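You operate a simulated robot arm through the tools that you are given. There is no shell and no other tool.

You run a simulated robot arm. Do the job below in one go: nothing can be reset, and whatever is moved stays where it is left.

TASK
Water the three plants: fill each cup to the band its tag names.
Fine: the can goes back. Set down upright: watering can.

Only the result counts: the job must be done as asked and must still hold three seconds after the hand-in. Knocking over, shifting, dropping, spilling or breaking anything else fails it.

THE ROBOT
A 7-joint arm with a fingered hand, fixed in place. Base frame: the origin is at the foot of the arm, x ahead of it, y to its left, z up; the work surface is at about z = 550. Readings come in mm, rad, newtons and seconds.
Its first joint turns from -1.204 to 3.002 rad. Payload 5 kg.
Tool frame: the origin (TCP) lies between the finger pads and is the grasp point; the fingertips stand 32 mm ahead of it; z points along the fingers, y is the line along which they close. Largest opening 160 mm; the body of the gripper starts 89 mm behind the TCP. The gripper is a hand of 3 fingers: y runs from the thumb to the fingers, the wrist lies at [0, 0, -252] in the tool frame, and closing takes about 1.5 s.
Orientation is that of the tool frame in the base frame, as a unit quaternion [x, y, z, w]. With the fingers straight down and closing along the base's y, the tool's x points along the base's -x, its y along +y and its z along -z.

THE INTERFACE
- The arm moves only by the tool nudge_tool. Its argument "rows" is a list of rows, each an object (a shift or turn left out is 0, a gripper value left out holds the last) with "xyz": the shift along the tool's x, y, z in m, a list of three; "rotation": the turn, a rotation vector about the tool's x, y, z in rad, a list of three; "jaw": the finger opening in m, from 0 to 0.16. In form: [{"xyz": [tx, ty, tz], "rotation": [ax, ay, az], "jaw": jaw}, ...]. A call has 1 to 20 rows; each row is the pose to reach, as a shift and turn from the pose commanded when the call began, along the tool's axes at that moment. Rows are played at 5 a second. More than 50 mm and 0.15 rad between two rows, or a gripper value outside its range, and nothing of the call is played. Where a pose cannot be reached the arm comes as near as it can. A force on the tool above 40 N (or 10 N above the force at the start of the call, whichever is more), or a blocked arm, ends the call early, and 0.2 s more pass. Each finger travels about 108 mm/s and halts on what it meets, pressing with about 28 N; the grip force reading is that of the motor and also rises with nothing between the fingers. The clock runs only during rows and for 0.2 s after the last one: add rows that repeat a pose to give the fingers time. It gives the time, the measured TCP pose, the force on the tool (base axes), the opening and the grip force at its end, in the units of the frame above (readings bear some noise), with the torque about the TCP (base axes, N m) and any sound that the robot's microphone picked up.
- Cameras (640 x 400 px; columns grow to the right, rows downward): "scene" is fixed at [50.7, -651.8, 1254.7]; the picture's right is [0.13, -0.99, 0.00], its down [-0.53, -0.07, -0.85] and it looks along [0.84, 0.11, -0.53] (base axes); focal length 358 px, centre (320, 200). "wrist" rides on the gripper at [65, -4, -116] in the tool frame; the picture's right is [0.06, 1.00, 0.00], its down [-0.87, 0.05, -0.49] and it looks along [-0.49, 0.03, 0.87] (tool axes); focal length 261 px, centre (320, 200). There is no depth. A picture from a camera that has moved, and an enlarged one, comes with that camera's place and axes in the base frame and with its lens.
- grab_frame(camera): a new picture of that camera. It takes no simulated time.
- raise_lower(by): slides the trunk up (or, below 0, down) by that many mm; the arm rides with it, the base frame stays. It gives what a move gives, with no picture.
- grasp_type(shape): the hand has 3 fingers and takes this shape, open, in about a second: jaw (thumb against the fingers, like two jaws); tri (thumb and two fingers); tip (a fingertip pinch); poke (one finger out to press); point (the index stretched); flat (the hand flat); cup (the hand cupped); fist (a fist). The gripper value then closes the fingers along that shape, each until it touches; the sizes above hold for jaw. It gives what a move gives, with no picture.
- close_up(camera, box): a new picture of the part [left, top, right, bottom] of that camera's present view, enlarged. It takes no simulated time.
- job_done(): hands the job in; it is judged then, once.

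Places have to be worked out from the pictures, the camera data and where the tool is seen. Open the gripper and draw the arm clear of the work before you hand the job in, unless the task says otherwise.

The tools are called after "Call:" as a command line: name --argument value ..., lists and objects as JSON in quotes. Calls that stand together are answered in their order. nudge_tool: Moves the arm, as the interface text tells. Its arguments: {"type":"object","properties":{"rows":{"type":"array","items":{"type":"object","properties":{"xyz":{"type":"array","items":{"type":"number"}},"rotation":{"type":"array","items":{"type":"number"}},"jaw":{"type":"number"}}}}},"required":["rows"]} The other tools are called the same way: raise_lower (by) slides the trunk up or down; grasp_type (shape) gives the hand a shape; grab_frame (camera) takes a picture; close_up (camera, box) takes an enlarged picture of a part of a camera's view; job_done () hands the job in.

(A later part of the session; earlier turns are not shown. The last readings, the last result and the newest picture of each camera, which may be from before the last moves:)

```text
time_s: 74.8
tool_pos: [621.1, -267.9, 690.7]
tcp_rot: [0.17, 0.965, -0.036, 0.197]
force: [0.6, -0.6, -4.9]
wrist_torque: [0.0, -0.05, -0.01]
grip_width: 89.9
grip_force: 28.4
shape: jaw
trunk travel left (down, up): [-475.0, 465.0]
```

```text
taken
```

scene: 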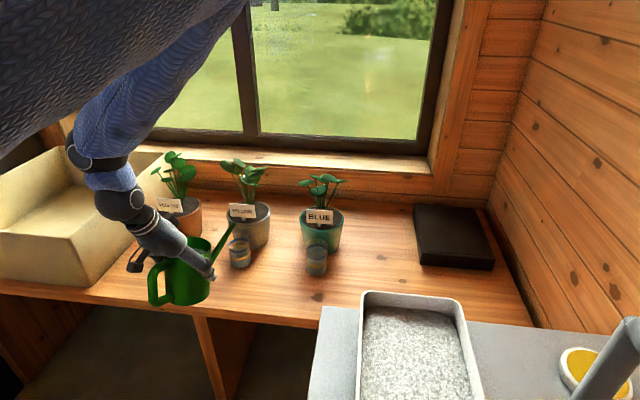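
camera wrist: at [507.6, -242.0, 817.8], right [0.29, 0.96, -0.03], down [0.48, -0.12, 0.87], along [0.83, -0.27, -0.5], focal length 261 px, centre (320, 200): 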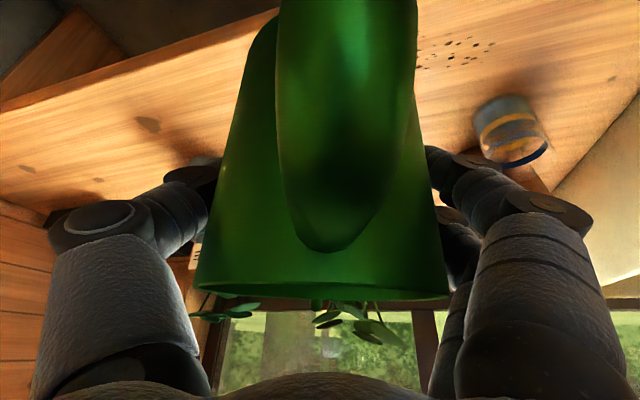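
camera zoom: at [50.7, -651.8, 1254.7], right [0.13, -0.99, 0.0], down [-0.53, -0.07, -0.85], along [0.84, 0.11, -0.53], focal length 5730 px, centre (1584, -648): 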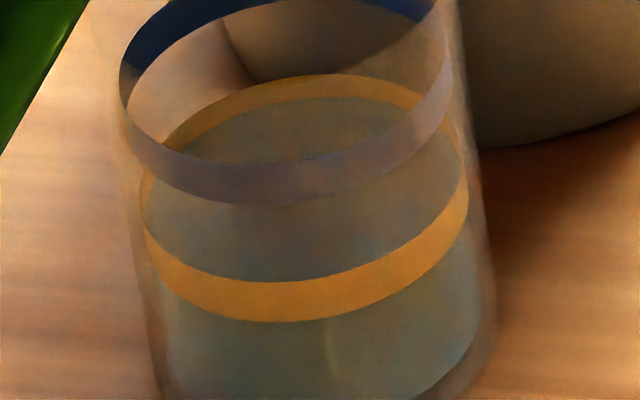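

Flow stopped with cup 2's surface about 42% up the yellow band, and no spill is visible. Next I'll raise 50 mm, back off 20 mm, level the can somewhat and carry it to cup 1, yawing to azimuth -10°.

Call:
nudge_tool --rows '[{"xyz": [-0.0008, -0.0023, -0.0178], "rotation": [0, -0.0467, 0]}, {"xyz": [-0.0015, -0.0047, -0.0356], "rotation": [0, -0.0933, 0]}, {"xyz": [-0.0023, -0.007, -0.0534], "rotation": [0, -0.14, 0]}, {"xyz": [0.0044, 0.0128, -0.0563], "rotation": [-0.0091, -0.14, -0.0179]}, {"xyz": [0.0112, 0.0327, -0.0592], "rotation": [-0.0183, -0.14, -0.0357]}, {"xyz": [0.0179, 0.0525, -0.0622], "rotation": [-0.0274, -0.14, -0.0536]}, {"xyz": [0.0247, 0.0724, -0.0651], "rotation": [-0.0365, -0.14, -0.0714]}, {"xyz": [0.0314, 0.0922, -0.068], "rotation": [-0.0457, -0.14, -0.0893]}, {"xyz": [0.0381, 0.112, -0.0709], "rotation": [-0.0548, -0.14, -0.1071]}, {"xyz": [0.0449, 0.1319, -0.0738], "rotation": [-0.0639, -0.14, -0.125]}, {"xyz": [0.0516, 0.1517, -0.0768], "rotation": [-0.0731, -0.14, -0.1429]}, {"xyz": [0.0584, 0.1716, -0.0797], "rotation": [-0.0822, -0.14, -0.1607]}, {"xyz": [0.0584, 0.1716, -0.0797], "rotation": [-0.0822, -0.14, -0.1607]}]'

Call:
grab_frame --camera "scene"

Call:
grab_frame --camera "wrist"

```text
time_s: 77.6
tool_pos: [616.1, -168.4, 780.6]
tcp_rot: [0.08, 0.96, -0.023, 0.266]
force: [0.6, -0.8, -5.7]
wrist_torque: [0.02, -0.04, -0.02]
grip_width: 89.7
grip_force: 28.3
shape: jaw
out of reach, approached as far as the arm can: row 6, 7, 8, 9, 10, 11, 12, 13
trunk travel left (down, up): [-475.0, 465.0]
```

```text
taken
```

scene: 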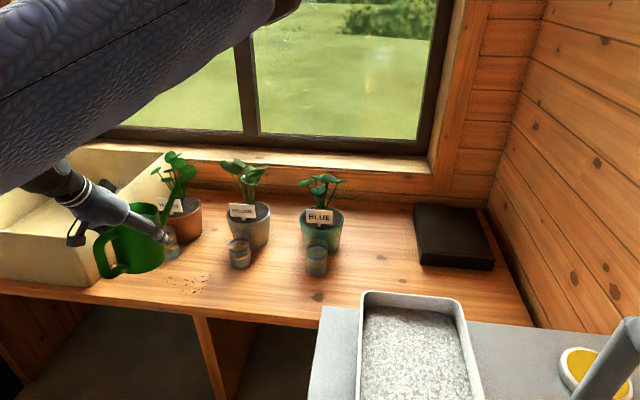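

```text
taken
camera wrist: at [500.9, -155.3, 845.8], right [0.11, 0.99, -0.03], down [0.49, -0.03, 0.87], along [0.86, -0.11, -0.49], focal length 261 px, centre (320, 200)
```

wrist: 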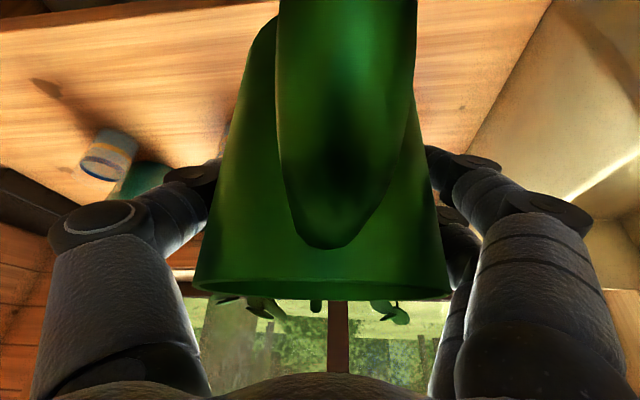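

The arm ran out again at (616,-168,781) with the hand at only 59° pitch, so a steeper hand may give more range. Flow needs about 28°, so tilting to 20° is safe; I'll steepen by 0.2 rad while lowering 60 mm, then go left again.

Call:
nudge_tool --rows '[{"xyz": [0.0077, 0, 0.0129], "rotation": [0, 0.05, 0]}, {"xyz": [0.0155, 0, 0.0257], "rotation": [0, 0.1, 0]}, {"xyz": [0.0232, 0, 0.0386], "rotation": [0, 0.15, 0]}, {"xyz": [0.0309, 0, 0.0514], "rotation": [0, 0.2, 0]}, {"xyz": [0.0353, 0.0176, 0.0487], "rotation": [0, 0.2, 0]}, {"xyz": [0.0398, 0.0352, 0.046], "rotation": [0, 0.2, 0]}, {"xyz": [0.0442, 0.0527, 0.0433], "rotation": [0, 0.2, 0]}, {"xyz": [0.0487, 0.0703, 0.0406], "rotation": [0, 0.2, 0]}, {"xyz": [0.0531, 0.088, 0.0379], "rotation": [0, 0.2, 0]}, {"xyz": [0.0531, 0.088, 0.0379], "rotation": [0, 0.2, 0]}]'

Call:
grab_frame --camera "scene"

```text
time_s: 79.8
tool_pos: [611.0, -156.9, 739.3]
tcp_rot: [0.084, 0.982, -0.013, 0.17]
force: [-0.2, 0.2, -5.8]
wrist_torque: [-0.03, -0.05, 0.0]
grip_width: 90.1
grip_force: 27.9
shape: jaw
out of reach, approached as far as the arm can: row 5, 6, 7, 8, 9, 10
trunk travel left (down, up): [-475.0, 465.0]
```

```text
taken
```

scene: 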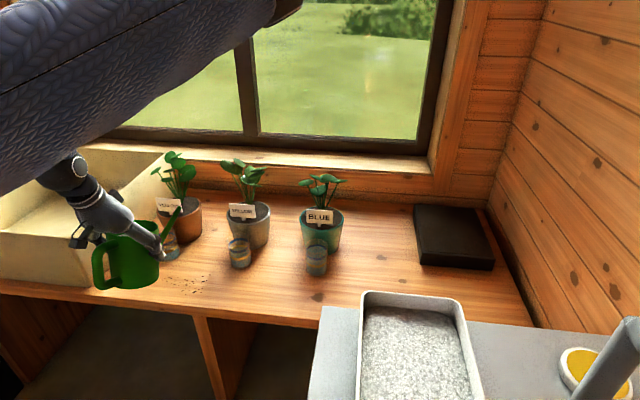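

The elbow now sticks far out to the right, probably against the first joint's limit, and that keeps the hand from going further left. Raising the trunk should straighten the arm, so I'll raise it 150 mm and then bring the hand back down.

Call:
raise_lower --by 150

Call:
grab_frame --camera "scene"

```text
time_s: 81.5
tool_pos: [610.8, -157.5, 889.8]
tcp_rot: [0.083, 0.982, -0.013, 0.17]
force: [0.1, 0.4, -5.4]
wrist_torque: [-0.01, -0.03, -0.01]
grip_width: 89.6
grip_force: 27.8
shape: jaw
trunk travel left (down, up): [-625.0, 315.0]
```

```text
taken
```

scene: 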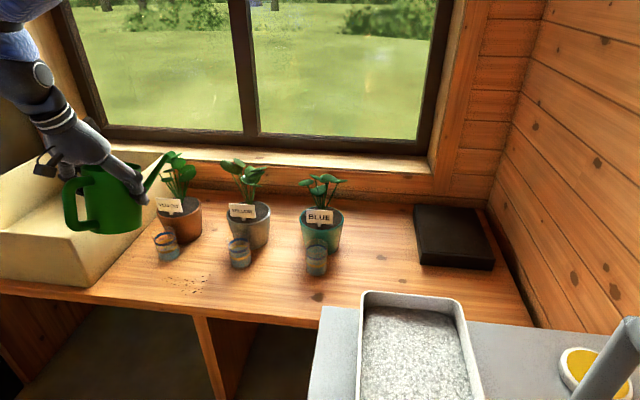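

The trunk is up and the can is level with plenty of room. I'll move left 77 mm and down 150 mm to stand before cup 1.

Call:
nudge_tool --rows '[{"xyz": [0.0063, 0.0076, 0.0137]}, {"xyz": [0.0125, 0.0151, 0.0274]}, {"xyz": [0.0188, 0.0227, 0.0412]}, {"xyz": [0.025, 0.0302, 0.0549]}, {"xyz": [0.0313, 0.0378, 0.0686]}, {"xyz": [0.0376, 0.0453, 0.0823]}, {"xyz": [0.0438, 0.0529, 0.096]}, {"xyz": [0.0501, 0.0604, 0.1098]}, {"xyz": [0.0563, 0.068, 0.1235]}, {"xyz": [0.0626, 0.0755, 0.1372]}, {"xyz": [0.0626, 0.0755, 0.1372]}]'

Call:
grab_frame --camera "scene"

```text
time_s: 84.0
tool_pos: [611.0, -192.6, 825.8]
tcp_rot: [0.083, 0.982, -0.013, 0.17]
force: [0.2, 0.1, -6.5]
wrist_torque: [0.01, -0.04, -0.05]
grip_width: 89.8
grip_force: 28.3
shape: jaw
out of reach, approached as far as the arm can: row 1, 2, 3, 4, 5, 6, 7, 8, 9, 10, 11
trunk travel left (down, up): [-625.0, 315.0]
```

```text
taken
```

scene: 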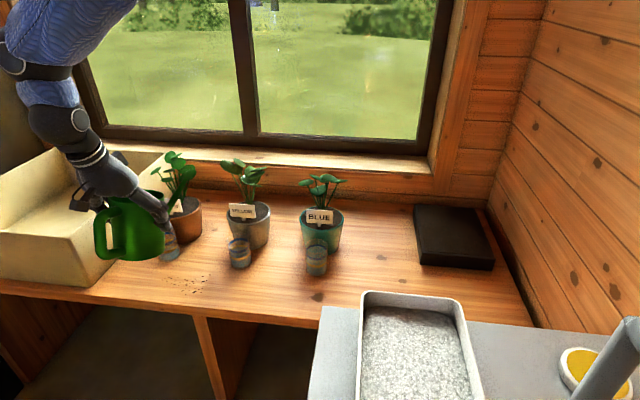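

The hand's leftward limit gets worse as it sinks relative to the trunk, so the trunk should go down instead. I'll raise the hand 225 mm and move it left 110 mm, then lower the trunk.

Call:
nudge_tool --rows '[{"xyz": [-0.0108, 0, -0.0303]}, {"xyz": [-0.0216, 0, -0.0606]}, {"xyz": [-0.0324, 0, -0.0909]}, {"xyz": [-0.0432, 0, -0.1211]}, {"xyz": [-0.054, 0, -0.1514]}, {"xyz": [-0.0648, 0, -0.1817]}, {"xyz": [-0.0756, 0.0006, -0.212]}, {"xyz": [-0.0721, 0.0223, -0.2132]}, {"xyz": [-0.0686, 0.044, -0.2144]}, {"xyz": [-0.0652, 0.0656, -0.2155]}, {"xyz": [-0.0617, 0.0873, -0.2167]}, {"xyz": [-0.0582, 0.109, -0.2179]}, {"xyz": [-0.0582, 0.109, -0.2179]}]'

Call:
grab_frame --camera "scene"

```text
time_s: 86.8
tool_pos: [611.3, -111.4, 1049.6]
tcp_rot: [0.083, 0.982, -0.013, 0.17]
force: [-0.1, -0.2, -6.3]
wrist_torque: [-0.01, -0.06, 0.02]
grip_width: 89.8
grip_force: 28.3
shape: jaw
out of reach, approached as far as the arm can: row 11, 12, 13
trunk travel left (down, up): [-625.0, 315.0]
```

```text
taken
```

scene: 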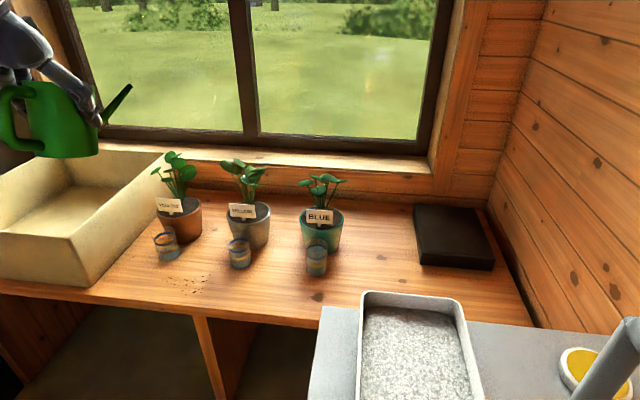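

With the hand higher relative to the trunk it reached y≈-111. I'll yaw slightly to azimuth -3° and rise 100 mm more, then lower the trunk in stages so the hand comes down over cup 1.

Call:
nudge_tool --rows '[{"xyz": [-0.0056, 0, -0.0157], "rotation": [-0.006, 0, -0.017]}, {"xyz": [-0.0113, 0, -0.0314], "rotation": [-0.0121, 0, -0.0339]}, {"xyz": [-0.0169, 0, -0.0471], "rotation": [-0.0182, 0, -0.0509]}, {"xyz": [-0.0225, 0.0038, -0.0627], "rotation": [-0.0242, 0, -0.0679]}, {"xyz": [-0.0282, 0.0076, -0.0784], "rotation": [-0.0303, 0, -0.0848]}, {"xyz": [-0.0338, 0.0114, -0.0941], "rotation": [-0.0363, 0, -0.1018]}, {"xyz": [-0.0338, 0.0114, -0.0941], "rotation": [-0.0363, 0, -0.1018]}]'

```text
time_s: 88.3
tool_pos: [614.1, -98.5, 1151.1]
tcp_rot: [0.03, 0.985, -0.005, 0.17]
force: [-0.3, 0.7, -5.5]
wrist_torque: [-0.01, -0.03, 0.0]
grip_width: 89.8
grip_force: 28.0
shape: jaw
trunk travel left (down, up): [-625.0, 315.0]
```

It reached (614,-99,1151) exactly. Now I'll lower the trunk 250 mm and check the clearances.

Call:
raise_lower --by -250

Call:
grab_frame --camera "scene"

```text
time_s: 90.9
tool_pos: [615.3, -98.5, 901.3]
tcp_rot: [0.03, 0.985, -0.005, 0.17]
force: [0.9, 0.0, -5.3]
wrist_torque: [0.01, -0.06, 0.02]
grip_width: 89.8
grip_force: 27.9
shape: jaw
trunk travel left (down, up): [-375.0, 565.0]
```

```text
taken
```

scene: 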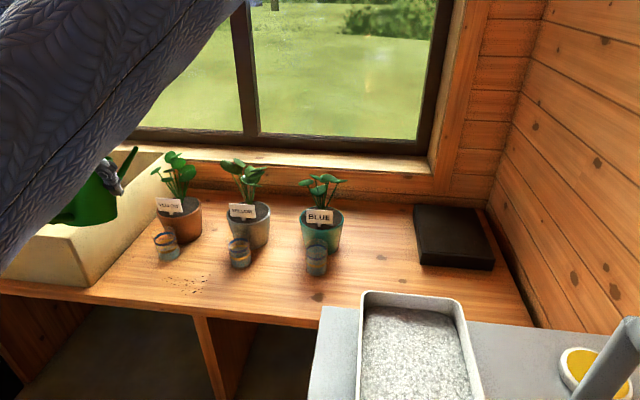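

The lowered trunk brings the sleeve into the camera's view, so I'll stop here. A more positive azimuth should let the hand stay further right; I'll yaw to +5° and lower the hand to z≈760 with the spout still above cup 1.

Call:
nudge_tool --rows '[{"xyz": [0.0059, -0.0033, 0.0166], "rotation": [-0.0062, 0, -0.0173]}, {"xyz": [0.0118, -0.0066, 0.0332], "rotation": [-0.0123, 0, -0.0346]}, {"xyz": [0.0177, -0.0099, 0.0498], "rotation": [-0.0185, 0, -0.0519]}, {"xyz": [0.0237, -0.0133, 0.0665], "rotation": [-0.0247, 0, -0.0693]}, {"xyz": [0.0296, -0.0166, 0.0831], "rotation": [-0.0308, 0, -0.0866]}, {"xyz": [0.0355, -0.0199, 0.0997], "rotation": [-0.037, 0, -0.1039]}, {"xyz": [0.0414, -0.0232, 0.1163], "rotation": [-0.0431, 0, -0.1212]}, {"xyz": [0.0473, -0.0265, 0.1329], "rotation": [-0.0493, 0, -0.1385]}, {"xyz": [0.0473, -0.0265, 0.1329], "rotation": [-0.0493, 0, -0.1385]}]'

Call:
grab_frame --camera "scene"

```text
time_s: 92.9
tool_pos: [611.9, -124.9, 760.3]
tcp_rot: [-0.042, 0.984, 0.008, 0.17]
force: [-0.2, 0.0, -5.7]
wrist_torque: [0.0, -0.06, 0.0]
grip_width: 89.8
grip_force: 27.9
shape: jaw
trunk travel left (down, up): [-375.0, 565.0]
```

```text
taken
```

scene: 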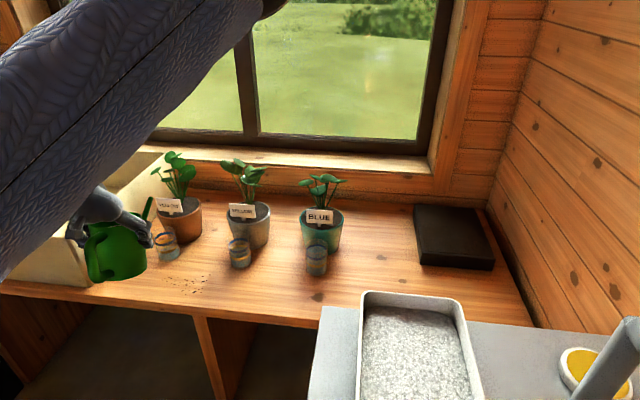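

It works: (612,-125,760) at azimuth +5°, and cup 1 stays visible beside the hand. I'll check the tip against cup 1 before going down.

Call:
close_up --camera "scene" --box '[90, 180, 210, 285]'

```text
3.81 times, centred on (150, 232) of scene
camera zoom: at [50.7, -651.8, 1254.7], right [0.13, -0.99, 0.0], down [-0.53, -0.07, -0.85], along [0.84, 0.11, -0.53], focal length 1364 px, centre (968, 76)
```

zoom: 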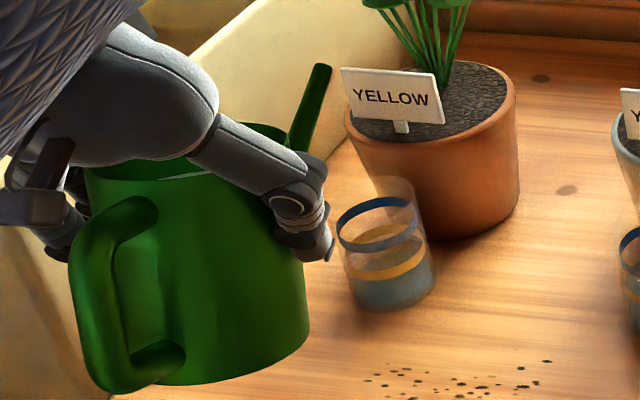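

The tip is at about (783,-109), 10 mm short of cup 1's centre, as intended. I'll lower 58 mm and tilt to 25°, still under the pour angle.

Call:
nudge_tool --rows '[{"xyz": [0.0032, 0, 0.0091], "rotation": [0, 0.0145, 0]}, {"xyz": [0.0065, 0, 0.0182], "rotation": [0, 0.029, 0]}, {"xyz": [0.0097, 0, 0.0273], "rotation": [0, 0.0435, 0]}, {"xyz": [0.0129, 0, 0.0363], "rotation": [0, 0.058, 0]}, {"xyz": [0.0162, 0, 0.0454], "rotation": [0, 0.0725, 0]}, {"xyz": [0.0194, 0, 0.0545], "rotation": [0, 0.087, 0]}, {"xyz": [0.0194, 0, 0.0545], "rotation": [0, 0.087, 0]}]'

Call:
close_up --camera "scene" --box '[90, 190, 210, 285]'

Call:
close_up --camera "scene" --box '[148, 222, 186, 268]'

```text
time_s: 94.5
tool_pos: [615.5, -124.3, 701.4]
tcp_rot: [-0.043, 0.991, 0.006, 0.127]
force: [-0.5, 0.5, -6.4]
wrist_torque: [-0.04, -0.07, 0.0]
grip_width: 89.7
grip_force: 28.0
shape: jaw
trunk travel left (down, up): [-375.0, 565.0]
```

```text
4.21 times, centred on (150, 238) of scene
camera zoom: at [50.7, -651.8, 1254.7], right [0.13, -0.99, 0.0], down [-0.53, -0.07, -0.85], along [0.84, 0.11, -0.53], focal length 1508 px, centre (1036, 42)
```

zoom: 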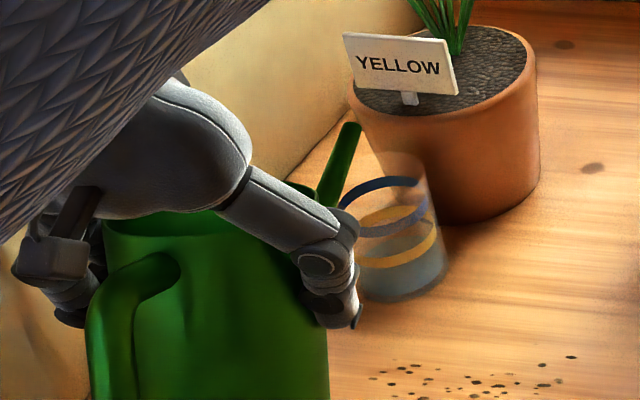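

```text
8.70 times, centred on (167, 245) of scene
camera zoom: at [50.7, -651.8, 1254.7], right [0.13, -0.99, 0.0], down [-0.53, -0.07, -0.85], along [0.84, 0.11, -0.53], focal length 3114 px, centre (1650, -191)
```

zoom: 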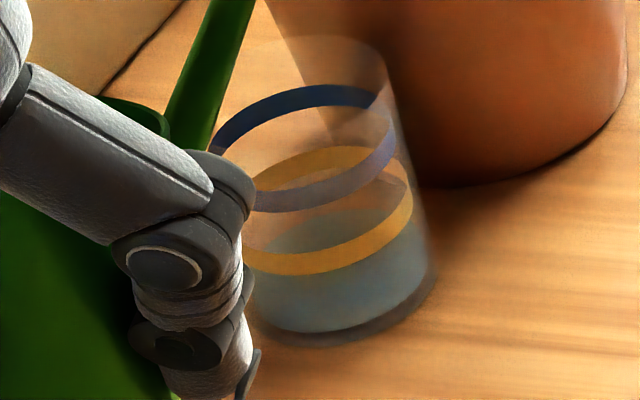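

The tip is above cup 1 and most of the cup, including the band's back arc, is visible. I'll tilt to 27° and look for flow.

Call:
nudge_tool --rows '[{"xyz": [-0.0004, 0, -0.0015], "rotation": [0, 0.0175, 0]}, {"xyz": [-0.0008, 0, -0.0029], "rotation": [0, 0.035, 0]}, {"xyz": [-0.0008, 0, -0.0029], "rotation": [0, 0.035, 0]}]'

Call:
close_up --camera "scene" --box '[144, 210, 188, 268]'

```text
time_s: 95.3
tool_pos: [614.3, -124.9, 704.5]
tcp_rot: [-0.043, 0.993, 0.006, 0.11]
force: [0.5, 0.2, -5.5]
wrist_torque: [0.0, -0.08, -0.02]
grip_width: 89.8
grip_force: 27.8
shape: jaw
trunk travel left (down, up): [-375.0, 565.0]
```

```text
6.90 times, centred on (166, 239) of scene
camera zoom: at [50.7, -651.8, 1254.7], right [0.13, -0.99, 0.0], down [-0.53, -0.07, -0.85], along [0.84, 0.11, -0.53], focal length 2470 px, centre (1382, -69)
```

zoom: 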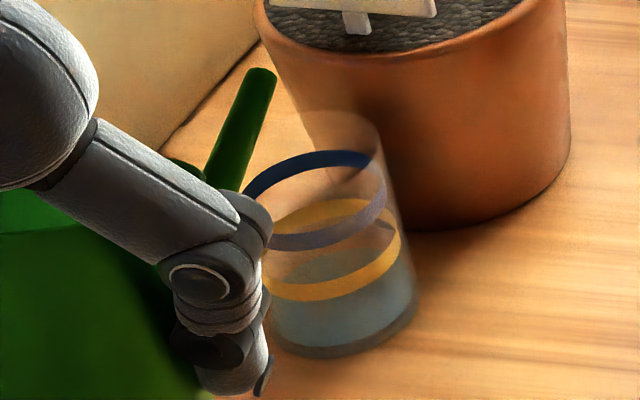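

No flow yet, and the tip is about 50 mm above the rim, 5 mm left of centre. I'll lower 15 mm, shift 4 mm right, and tilt to 28.5°.

Call:
nudge_tool --rows '[{"xyz": [0.0017, -0.002, 0.0073], "rotation": [0, 0.006, 0]}, {"xyz": [0.0033, -0.004, 0.0146], "rotation": [0, 0.014, 0]}, {"xyz": [0.0033, -0.004, 0.0146], "rotation": [0, 0.026, 0]}, {"xyz": [0.0033, -0.004, 0.0146], "rotation": [0, 0.026, 0]}]'

Call:
close_up --camera "scene" --box '[144, 210, 188, 268]'

```text
time_s: 96.3
tool_pos: [614.0, -128.7, 690.1]
tcp_rot: [-0.043, 0.994, 0.006, 0.097]
force: [0.1, 0.8, -5.8]
wrist_torque: [0.02, -0.03, -0.02]
grip_width: 89.9
grip_force: 28.3
shape: jaw
trunk travel left (down, up): [-375.0, 565.0]
```

```text
6.90 times, centred on (166, 239) of scene
camera zoom: at [50.7, -651.8, 1254.7], right [0.13, -0.99, 0.0], down [-0.53, -0.07, -0.85], along [0.84, 0.11, -0.53], focal length 2470 px, centre (1382, -69)
```

zoom: 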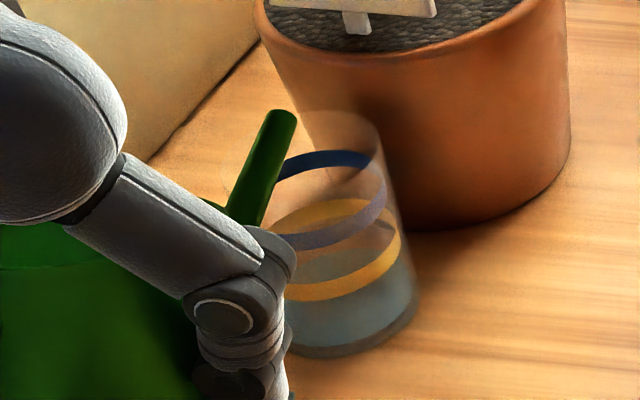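

Still no flow at 28.7°. I'll go up 1° with a 3 mm raise.

Call:
nudge_tool --rows '[{"xyz": [-0.0003, 0, -0.0015], "rotation": [0, 0.009, 0]}, {"xyz": [-0.0006, 0, -0.003], "rotation": [0, 0.0175, 0]}, {"xyz": [-0.0006, 0, -0.003], "rotation": [0, 0.0175, 0]}]'

Call:
close_up --camera "scene" --box '[144, 210, 188, 268]'

```text
time_s: 97.1
tool_pos: [612.9, -128.8, 692.3]
tcp_rot: [-0.044, 0.995, 0.005, 0.089]
force: [0.2, -0.7, -5.8]
wrist_torque: [0.03, -0.06, -0.04]
grip_width: 89.9
grip_force: 28.5
shape: jaw
trunk travel left (down, up): [-375.0, 565.0]
```

```text
6.90 times, centred on (166, 239) of scene
camera zoom: at [50.7, -651.8, 1254.7], right [0.13, -0.99, 0.0], down [-0.53, -0.07, -0.85], along [0.84, 0.11, -0.53], focal length 2470 px, centre (1382, -69)
```

zoom: 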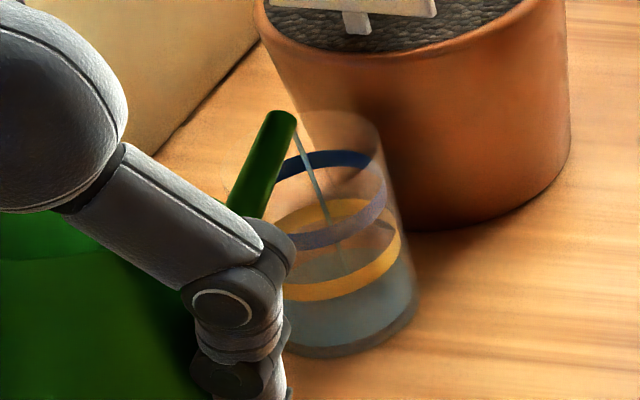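

Flow into cup 1 has started and lands inside. I'll hold 2.4 s and read the level.

Call:
nudge_tool --rows '[{"xyz": [0, 0, 0]}, {"xyz": [0, 0, 0]}, {"xyz": [0, 0, 0]}, {"xyz": [0, 0, 0]}, {"xyz": [0, 0, 0]}, {"xyz": [0, 0, 0]}, {"xyz": [0, 0, 0]}, {"xyz": [0, 0, 0]}, {"xyz": [0, 0, 0]}, {"xyz": [0, 0, 0]}, {"xyz": [0, 0, 0]}]'

Call:
close_up --camera "scene" --box '[158, 234, 180, 256]'

```text
time_s: 99.5
tool_pos: [613.2, -129.7, 693.3]
tcp_rot: [-0.042, 0.995, 0.005, 0.088]
force: [-0.5, -0.4, -5.6]
wrist_torque: [-0.01, -0.03, 0.0]
grip_width: 89.5
grip_force: 28.0
shape: jaw
trunk travel left (down, up): [-375.0, 565.0]
```

```text
16.00 times, centred on (169, 245) of scene
camera zoom: at [50.7, -651.8, 1254.7], right [0.13, -0.99, 0.0], down [-0.53, -0.07, -0.85], along [0.84, 0.11, -0.53], focal length 5730 px, centre (2736, -520)
```

zoom: 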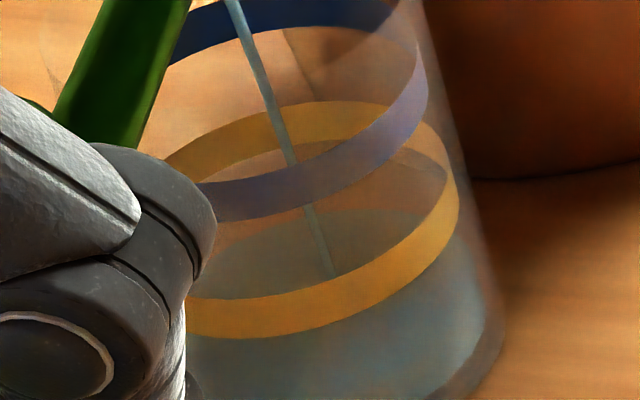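

I can see the surface about 14 mm below the yellow band's lower edge. I'll tilt 1° more with a 3 mm raise and hold 2 s.

Call:
nudge_tool --rows '[{"xyz": [-0.0003, 0, -0.0015], "rotation": [0, 0.009, 0]}, {"xyz": [-0.0005, 0, -0.003], "rotation": [0, 0.0175, 0]}, {"xyz": [-0.0005, 0, -0.003], "rotation": [0, 0.0175, 0]}, {"xyz": [-0.0005, 0, -0.003], "rotation": [0, 0.0175, 0]}, {"xyz": [-0.0005, 0, -0.003], "rotation": [0, 0.0175, 0]}, {"xyz": [-0.0005, 0, -0.003], "rotation": [0, 0.0175, 0]}, {"xyz": [-0.0005, 0, -0.003], "rotation": [0, 0.0175, 0]}, {"xyz": [-0.0005, 0, -0.003], "rotation": [0, 0.0175, 0]}, {"xyz": [-0.0005, 0, -0.003], "rotation": [0, 0.0175, 0]}, {"xyz": [-0.0005, 0, -0.003], "rotation": [0, 0.0175, 0]}]'

Call:
close_up --camera "scene" --box '[158, 234, 180, 256]'

Call:
close_up --camera "scene" --box '[144, 210, 188, 268]'

```text
time_s: 101.7
tool_pos: [614.2, -129.2, 696.6]
tcp_rot: [-0.043, 0.996, 0.004, 0.079]
force: [-1.0, 0.9, -6.0]
wrist_torque: [0.06, -0.09, -0.03]
grip_width: 89.8
grip_force: 28.4
shape: jaw
trunk travel left (down, up): [-375.0, 565.0]
```

```text
16.00 times, centred on (169, 245) of scene
camera zoom: at [50.7, -651.8, 1254.7], right [0.13, -0.99, 0.0], down [-0.53, -0.07, -0.85], along [0.84, 0.11, -0.53], focal length 5730 px, centre (2736, -520)
```

zoom: 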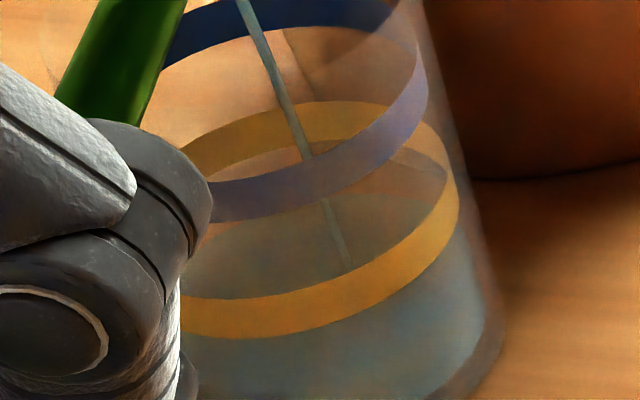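

```text
6.90 times, centred on (166, 239) of scene
camera zoom: at [50.7, -651.8, 1254.7], right [0.13, -0.99, 0.0], down [-0.53, -0.07, -0.85], along [0.84, 0.11, -0.53], focal length 2470 px, centre (1382, -69)
```

zoom: 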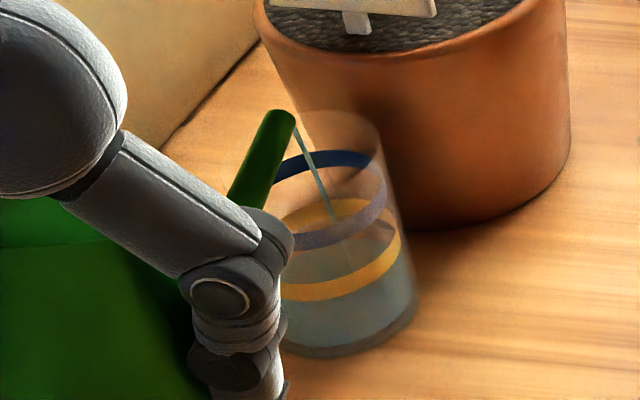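

The surface is about 10 mm below the band's lower edge now. I'll hold 2 s.

Call:
nudge_tool --rows '[{"xyz": [0, 0, 0]}, {"xyz": [0, 0, 0]}, {"xyz": [0, 0, 0]}, {"xyz": [0, 0, 0]}, {"xyz": [0, 0, 0]}, {"xyz": [0, 0, 0]}, {"xyz": [0, 0, 0]}, {"xyz": [0, 0, 0]}, {"xyz": [0, 0, 0]}]'

Call:
close_up --camera "scene" --box '[158, 234, 180, 256]'

```text
time_s: 103.7
tool_pos: [612.5, -128.5, 696.0]
tcp_rot: [-0.042, 0.996, 0.004, 0.079]
force: [-0.1, 0.2, -5.9]
wrist_torque: [-0.02, -0.08, -0.03]
grip_width: 89.7
grip_force: 27.7
shape: jaw
trunk travel left (down, up): [-375.0, 565.0]
```

```text
16.00 times, centred on (169, 245) of scene
camera zoom: at [50.7, -651.8, 1254.7], right [0.13, -0.99, 0.0], down [-0.53, -0.07, -0.85], along [0.84, 0.11, -0.53], focal length 5730 px, centre (2736, -520)
```

zoom: 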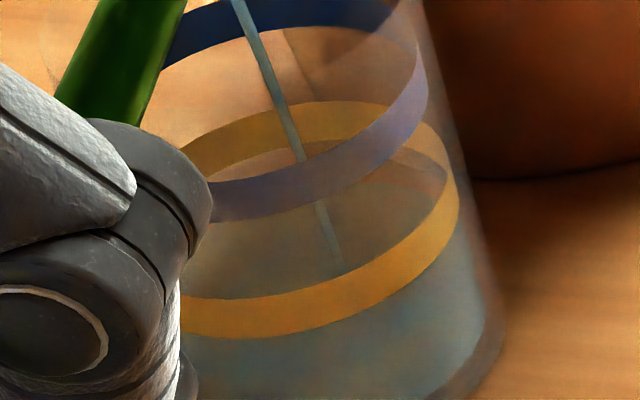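

It's about 8 mm below the band's lower edge with slowing flow. I'll add 0.8° and hold 1.6 s.

Call:
nudge_tool --rows '[{"xyz": [-0.0004, 0, -0.0022], "rotation": [0, 0.014, 0]}, {"xyz": [-0.0004, 0, -0.0022], "rotation": [0, 0.014, 0]}, {"xyz": [-0.0004, 0, -0.0022], "rotation": [0, 0.014, 0]}, {"xyz": [-0.0004, 0, -0.0022], "rotation": [0, 0.014, 0]}, {"xyz": [-0.0004, 0, -0.0022], "rotation": [0, 0.014, 0]}, {"xyz": [-0.0004, 0, -0.0022], "rotation": [0, 0.014, 0]}, {"xyz": [-0.0004, 0, -0.0022], "rotation": [0, 0.014, 0]}]'

Call:
close_up --camera "scene" --box '[158, 234, 180, 256]'

```text
time_s: 105.3
tool_pos: [612.6, -127.4, 699.6]
tcp_rot: [-0.043, 0.996, 0.004, 0.072]
force: [0.2, 1.3, -6.0]
wrist_torque: [0.04, -0.08, -0.03]
grip_width: 89.8
grip_force: 27.6
shape: jaw
trunk travel left (down, up): [-375.0, 565.0]
```

```text
16.00 times, centred on (169, 245) of scene
camera zoom: at [50.7, -651.8, 1254.7], right [0.13, -0.99, 0.0], down [-0.53, -0.07, -0.85], along [0.84, 0.11, -0.53], focal length 5730 px, centre (2736, -520)
```

zoom: 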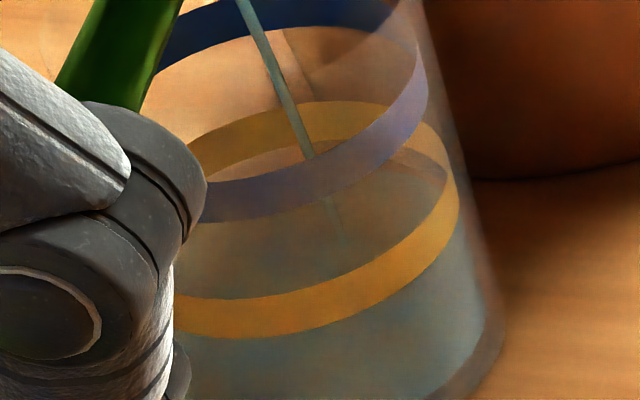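

The surface is roughly 5 mm below the band's lower edge. I'll hold 1.2 s.

Call:
nudge_tool --rows '[{"xyz": [0, 0, 0]}, {"xyz": [0, 0, 0]}, {"xyz": [0, 0, 0]}, {"xyz": [0, 0, 0]}, {"xyz": [0, 0, 0]}]'

Call:
close_up --camera "scene" --box '[158, 234, 180, 256]'

```text
time_s: 106.5
tool_pos: [612.5, -129.3, 698.8]
tcp_rot: [-0.043, 0.996, 0.004, 0.073]
force: [-0.9, -0.1, -5.5]
wrist_torque: [0.02, -0.07, 0.03]
grip_width: 89.7
grip_force: 28.0
shape: jaw
trunk travel left (down, up): [-375.0, 565.0]
```

```text
16.00 times, centred on (169, 245) of scene
camera zoom: at [50.7, -651.8, 1254.7], right [0.13, -0.99, 0.0], down [-0.53, -0.07, -0.85], along [0.84, 0.11, -0.53], focal length 5730 px, centre (2736, -520)
```

zoom: 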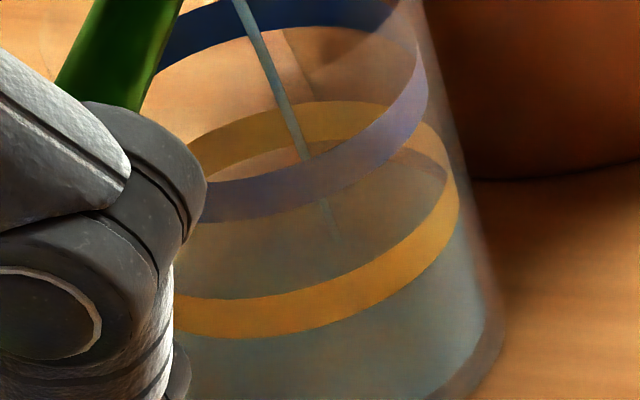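

It's rising about 1–1.5 mm/s and still just under the band. I'll hold another 1.6 s.

Call:
nudge_tool --rows '[{"xyz": [0, 0, 0]}, {"xyz": [0, 0, 0]}, {"xyz": [0, 0, 0]}, {"xyz": [0, 0, 0]}, {"xyz": [0, 0, 0]}, {"xyz": [0, 0, 0]}, {"xyz": [0, 0, 0]}]'

Call:
close_up --camera "scene" --box '[158, 234, 180, 256]'

```text
time_s: 108.1
tool_pos: [613.8, -128.1, 698.2]
tcp_rot: [-0.043, 0.997, 0.004, 0.072]
force: [0.2, 0.4, -5.5]
wrist_torque: [0.02, -0.07, 0.04]
grip_width: 89.5
grip_force: 28.1
shape: jaw
trunk travel left (down, up): [-375.0, 565.0]
```

```text
16.00 times, centred on (169, 245) of scene
camera zoom: at [50.7, -651.8, 1254.7], right [0.13, -0.99, 0.0], down [-0.53, -0.07, -0.85], along [0.84, 0.11, -0.53], focal length 5730 px, centre (2736, -520)
```

zoom: 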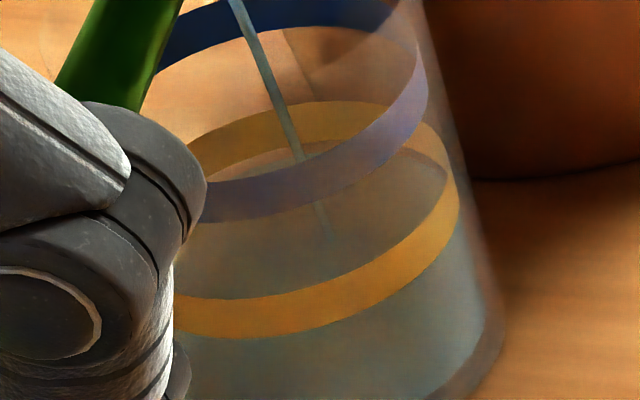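

The surface is about 2 mm below the band's lower edge. I'll add 0.5° and hold 1.8 s.

Call:
nudge_tool --rows '[{"xyz": [-0.0002, 0, -0.0014], "rotation": [0, 0.009, 0]}, {"xyz": [-0.0002, 0, -0.0014], "rotation": [0, 0.009, 0]}, {"xyz": [-0.0002, 0, -0.0014], "rotation": [0, 0.009, 0]}, {"xyz": [-0.0002, 0, -0.0014], "rotation": [0, 0.009, 0]}, {"xyz": [-0.0002, 0, -0.0014], "rotation": [0, 0.009, 0]}, {"xyz": [-0.0002, 0, -0.0014], "rotation": [0, 0.009, 0]}, {"xyz": [-0.0002, 0, -0.0014], "rotation": [0, 0.009, 0]}, {"xyz": [-0.0002, 0, -0.0014], "rotation": [0, 0.009, 0]}]'

Call:
close_up --camera "scene" --box '[158, 234, 180, 256]'

```text
time_s: 109.9
tool_pos: [613.4, -128.9, 701.7]
tcp_rot: [-0.042, 0.997, 0.004, 0.069]
force: [0.8, -0.7, -5.3]
wrist_torque: [-0.01, -0.08, -0.01]
grip_width: 89.5
grip_force: 28.1
shape: jaw
trunk travel left (down, up): [-375.0, 565.0]
```

```text
16.00 times, centred on (169, 245) of scene
camera zoom: at [50.7, -651.8, 1254.7], right [0.13, -0.99, 0.0], down [-0.53, -0.07, -0.85], along [0.84, 0.11, -0.53], focal length 5730 px, centre (2736, -520)
```

zoom: 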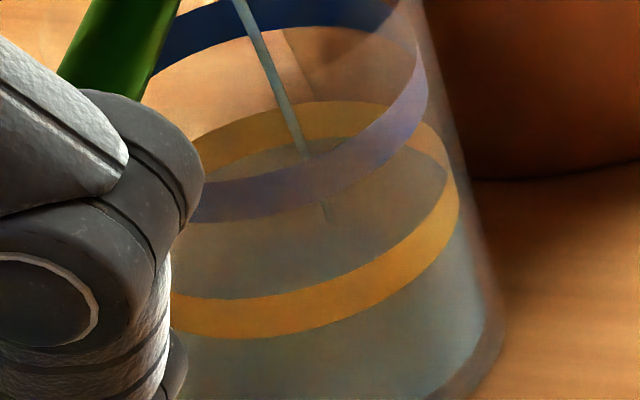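

The surface touches the band's lower edge. I'll hold 1.4 s more.

Call:
nudge_tool --rows '[{"xyz": [0, 0, 0]}, {"xyz": [0, 0, 0]}, {"xyz": [0, 0, 0]}, {"xyz": [0, 0, 0]}, {"xyz": [0, 0, 0]}, {"xyz": [0, 0, 0]}]'

Call:
close_up --camera "scene" --box '[158, 234, 180, 256]'

```text
time_s: 111.3
tool_pos: [612.1, -129.4, 700.6]
tcp_rot: [-0.044, 0.997, 0.005, 0.068]
force: [0.4, -0.3, -5.0]
wrist_torque: [0.04, -0.08, 0.02]
grip_width: 89.7
grip_force: 27.7
shape: jaw
trunk travel left (down, up): [-375.0, 565.0]
```

```text
16.00 times, centred on (169, 245) of scene
camera zoom: at [50.7, -651.8, 1254.7], right [0.13, -0.99, 0.0], down [-0.53, -0.07, -0.85], along [0.84, 0.11, -0.53], focal length 5730 px, centre (2736, -520)
```

zoom: 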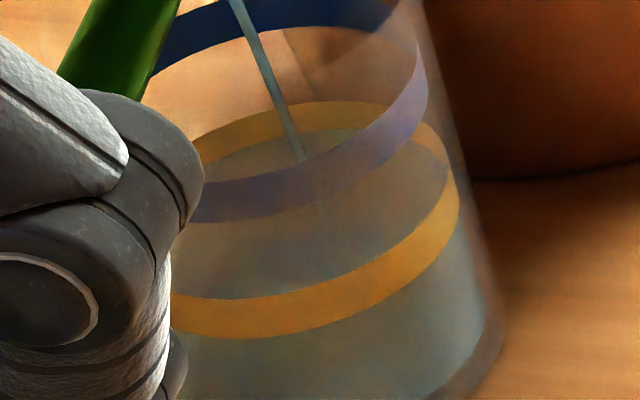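

The level is about a quarter up the yellow band. I'll hold 1 s more, then tilt back to stop.

Call:
nudge_tool --rows '[{"xyz": [0, 0, 0]}, {"xyz": [0, 0, 0]}, {"xyz": [0, 0, 0]}, {"xyz": [0, 0, 0]}, {"xyz": [0, 0, 0]}, {"rotation": [0, -0.08, 0]}, {"rotation": [0, -0.14, 0]}, {"rotation": [0, -0.2, 0]}, {"rotation": [0, -0.2, 0]}, {"rotation": [0, -0.2, 0]}]'

Call:
close_up --camera "scene" --box '[158, 234, 180, 256]'

Call:
grab_frame --camera "scene"

```text
time_s: 113.5
tool_pos: [614.2, -128.2, 700.1]
tcp_rot: [-0.042, 0.985, 0.008, 0.167]
force: [0.3, 0.6, -5.7]
wrist_torque: [0.01, -0.03, -0.02]
grip_width: 89.6
grip_force: 28.3
shape: jaw
trunk travel left (down, up): [-375.0, 565.0]
```

```text
16.00 times, centred on (169, 245) of scene
camera zoom: at [50.7, -651.8, 1254.7], right [0.13, -0.99, 0.0], down [-0.53, -0.07, -0.85], along [0.84, 0.11, -0.53], focal length 5730 px, centre (2736, -520)
```

zoom: 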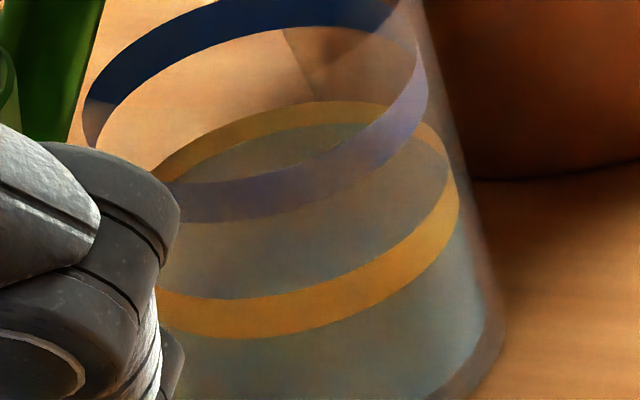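

```text
taken
```

scene: 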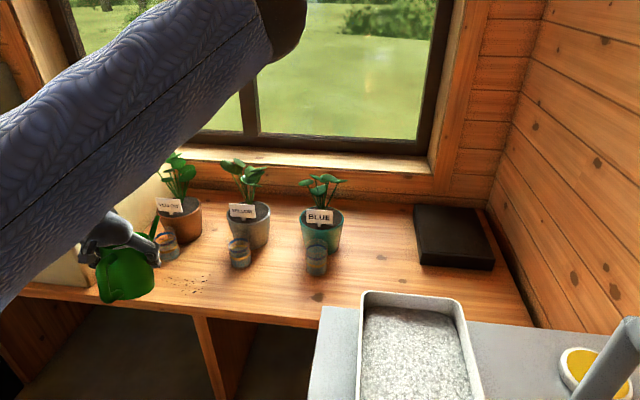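

Flow stopped with cup 1's surface about 40% up the yellow band, so all three cups are filled and the bench looks dry. I'll raise the trunk back 100 mm, which lifts the can straight up off cup 1, and check the cups.

Call:
raise_lower --by 100

Call:
grab_frame --camera "scene"

Call:
close_up --camera "scene" --box '[150, 225, 182, 265]'

```text
time_s: 114.9
tool_pos: [613.5, -128.2, 798.7]
tcp_rot: [-0.042, 0.985, 0.008, 0.167]
force: [-0.3, -0.1, -4.7]
wrist_torque: [-0.03, -0.04, 0.01]
grip_width: 89.7
grip_force: 28.0
shape: jaw
trunk travel left (down, up): [-475.0, 465.0]
```

```text
taken
```

scene: 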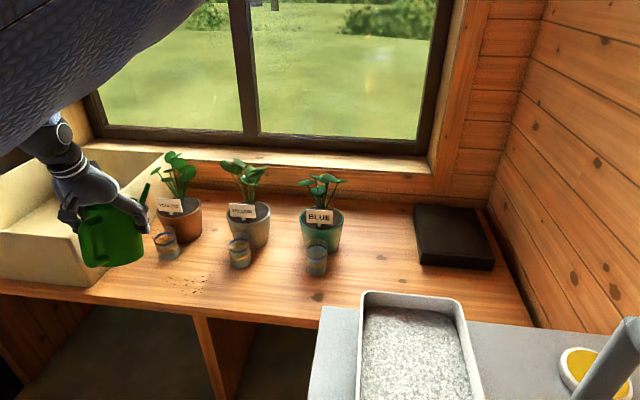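

```text
10.00 times, centred on (166, 245) of scene
camera zoom: at [50.7, -651.8, 1254.7], right [0.13, -0.99, 0.0], down [-0.53, -0.07, -0.85], along [0.84, 0.11, -0.53], focal length 3581 px, centre (1860, -250)
```

zoom: 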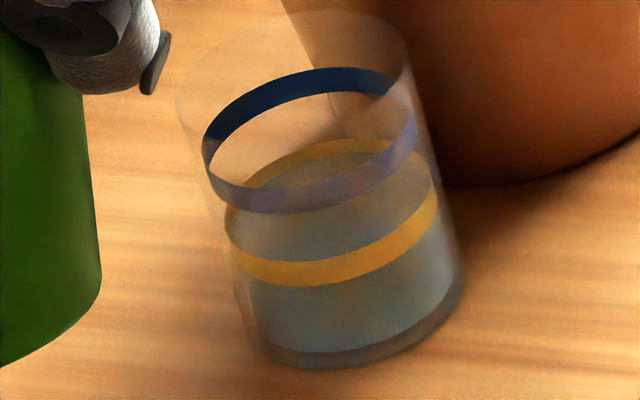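

Cup 1's water line sits inside the yellow band. Now I'll carry the can back to the right, yawing to azimuth -45° on the way at z≈790.

Call:
nudge_tool --rows '[{"xyz": [-0.0014, -0.0246, 0.0013], "rotation": [0.024, 0, 0.0687]}, {"xyz": [-0.0028, -0.0491, 0.0026], "rotation": [0.0479, 0, 0.1373]}, {"xyz": [-0.0042, -0.0737, 0.004], "rotation": [0.0719, 0, 0.206]}, {"xyz": [-0.0055, -0.0983, 0.0053], "rotation": [0.0959, -0.0005, 0.2746]}, {"xyz": [-0.0069, -0.1228, 0.0066], "rotation": [0.1198, -0.0007, 0.3433]}, {"xyz": [-0.0083, -0.1474, 0.0079], "rotation": [0.1438, -0.0008, 0.4119]}, {"xyz": [-0.0097, -0.172, 0.0092], "rotation": [0.1678, -0.0009, 0.4806]}, {"xyz": [-0.0111, -0.1965, 0.0105], "rotation": [0.1917, -0.0011, 0.5492]}, {"xyz": [-0.0125, -0.2211, 0.0119], "rotation": [0.2157, -0.0012, 0.6179]}, {"xyz": [-0.0138, -0.2457, 0.0132], "rotation": [0.2397, -0.0013, 0.6865]}, {"xyz": [-0.0152, -0.2702, 0.0145], "rotation": [0.2636, -0.0015, 0.7552]}, {"xyz": [-0.0166, -0.2948, 0.0158], "rotation": [0.2876, -0.0016, 0.8238]}, {"xyz": [-0.0166, -0.2948, 0.0158], "rotation": [0.2876, -0.0016, 0.8238]}]'

Call:
grab_frame --camera "scene"

```text
time_s: 117.7
tool_pos: [659.2, -419.8, 792.2]
tcp_rot: [0.378, 0.911, -0.064, 0.155]
force: [-0.1, 0.9, -5.6]
wrist_torque: [-0.01, -0.02, 0.0]
grip_width: 89.5
grip_force: 28.0
shape: jaw
trunk travel left (down, up): [-475.0, 465.0]
```

```text
taken
```

scene: 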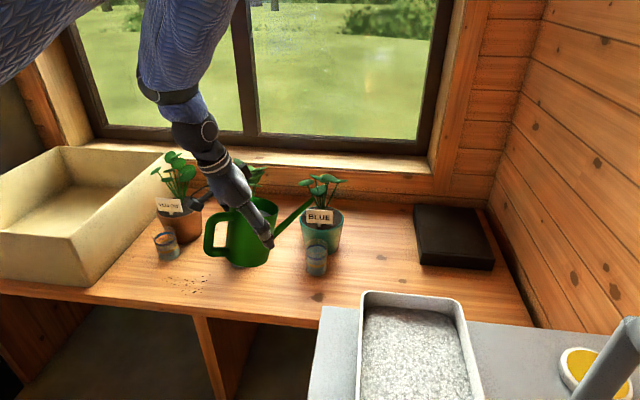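

The can is back at the mid station, upright side in good order. I'll carry it to above its original spot while yawing to -71° and levelling it fully (hand pitch 50°).

Call:
nudge_tool --rows '[{"xyz": [-0.0194, -0.0115, 0.0088], "rotation": [0.0142, -0.0225, 0.0248]}, {"xyz": [-0.0388, -0.023, 0.0175], "rotation": [0.0284, -0.045, 0.0496]}, {"xyz": [-0.0582, -0.0345, 0.0263], "rotation": [0.0426, -0.0675, 0.0744]}, {"xyz": [-0.0776, -0.046, 0.0351], "rotation": [0.0568, -0.09, 0.0992]}, {"xyz": [-0.097, -0.0575, 0.0439], "rotation": [0.071, -0.1125, 0.124]}, {"xyz": [-0.1164, -0.069, 0.0527], "rotation": [0.0852, -0.135, 0.1488]}, {"xyz": [-0.1358, -0.0805, 0.0614], "rotation": [0.0994, -0.1575, 0.1736]}, {"xyz": [-0.1551, -0.0921, 0.0702], "rotation": [0.1136, -0.18, 0.1984]}, {"xyz": [-0.1745, -0.1036, 0.079], "rotation": [0.1278, -0.2026, 0.2232]}, {"xyz": [-0.1939, -0.1151, 0.0878], "rotation": [0.142, -0.2251, 0.248]}, {"xyz": [-0.2133, -0.1266, 0.0965], "rotation": [0.1562, -0.2476, 0.2728]}, {"xyz": [-0.2327, -0.1381, 0.1053], "rotation": [0.1704, -0.2701, 0.2976]}, {"xyz": [-0.2521, -0.1496, 0.1141], "rotation": [0.1846, -0.2926, 0.3224]}, {"xyz": [-0.2715, -0.1611, 0.1229], "rotation": [0.1988, -0.3151, 0.3472]}, {"xyz": [-0.2909, -0.1726, 0.1316], "rotation": [0.213, -0.3376, 0.372]}, {"xyz": [-0.3103, -0.1841, 0.1404], "rotation": [0.2272, -0.3601, 0.3968]}, {"xyz": [-0.3103, -0.1841, 0.1404], "rotation": [0.2272, -0.3601, 0.3968]}]'

Call:
grab_frame --camera "scene"

Call:
grab_frame --camera "wrist"

```text
time_s: 121.3
tool_pos: [769.6, -790.1, 762.4]
tcp_rot: [0.547, 0.763, -0.201, 0.281]
force: [0.1, 0.3, -5.3]
wrist_torque: [-0.01, 0.03, 0.04]
grip_width: 89.6
grip_force: 28.1
shape: jaw
trunk travel left (down, up): [-475.0, 465.0]
```

```text
taken
```

scene: 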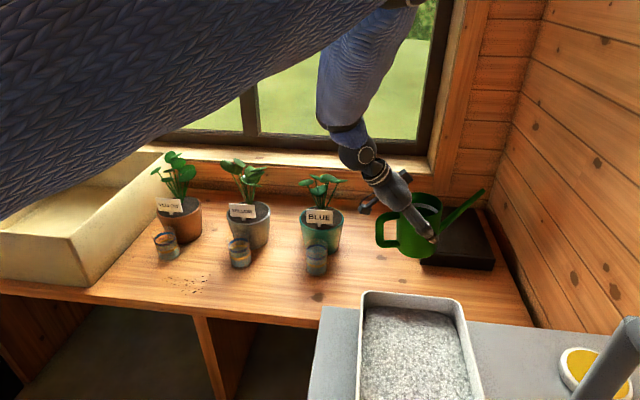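

```text
taken
camera wrist: at [724.2, -674.7, 807.8], right [0.93, 0.37, -0.04], down [0.16, -0.31, 0.94], along [0.33, -0.88, -0.35], focal length 261 px, centre (320, 200)
```

wrist: 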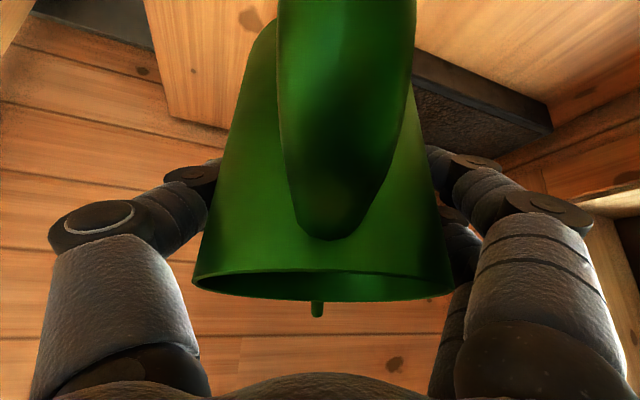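

The can hangs above its spot, but the rim looks slightly opened in the wrist view, suggesting the can leans back a few degrees in the grip. I'll check from the scene camera.

Call:
close_up --camera "scene" --box '[350, 170, 510, 280]'

Call:
close_up --camera "wrist" --box '[180, 200, 470, 330]'

```text
3.64 times, centred on (430, 225) of scene
camera zoom: at [50.7, -651.8, 1254.7], right [0.13, -0.99, 0.0], down [-0.53, -0.07, -0.85], along [0.84, 0.11, -0.53], focal length 1302 px, centre (-80, 109)
```

zoom: 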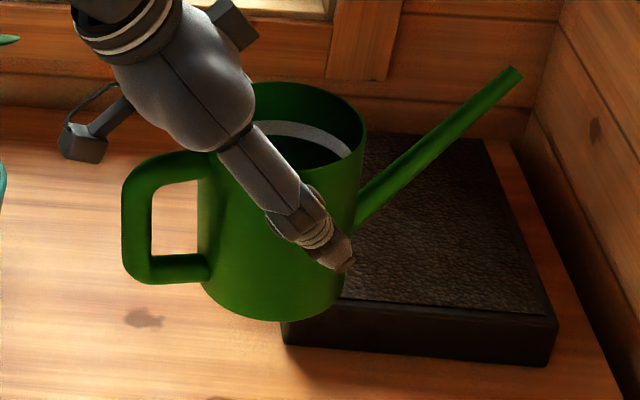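

```text
2.21 times, centred on (325, 265) of wrist
camera zoom: at [724.2, -674.7, 807.8], right [0.93, 0.37, -0.04], down [0.16, -0.31, 0.94], along [0.33, -0.88, -0.35], focal length 575 px, centre (309, 57)
```

zoom: 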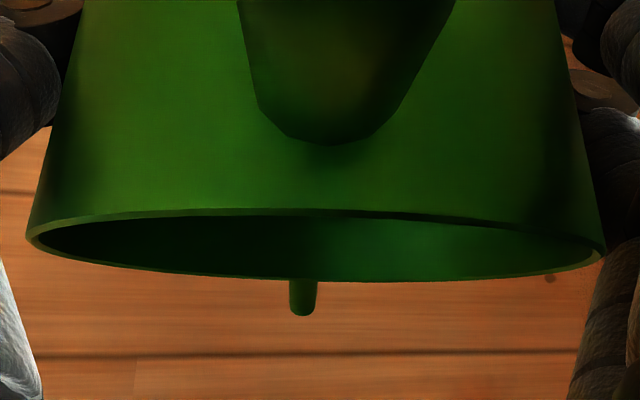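

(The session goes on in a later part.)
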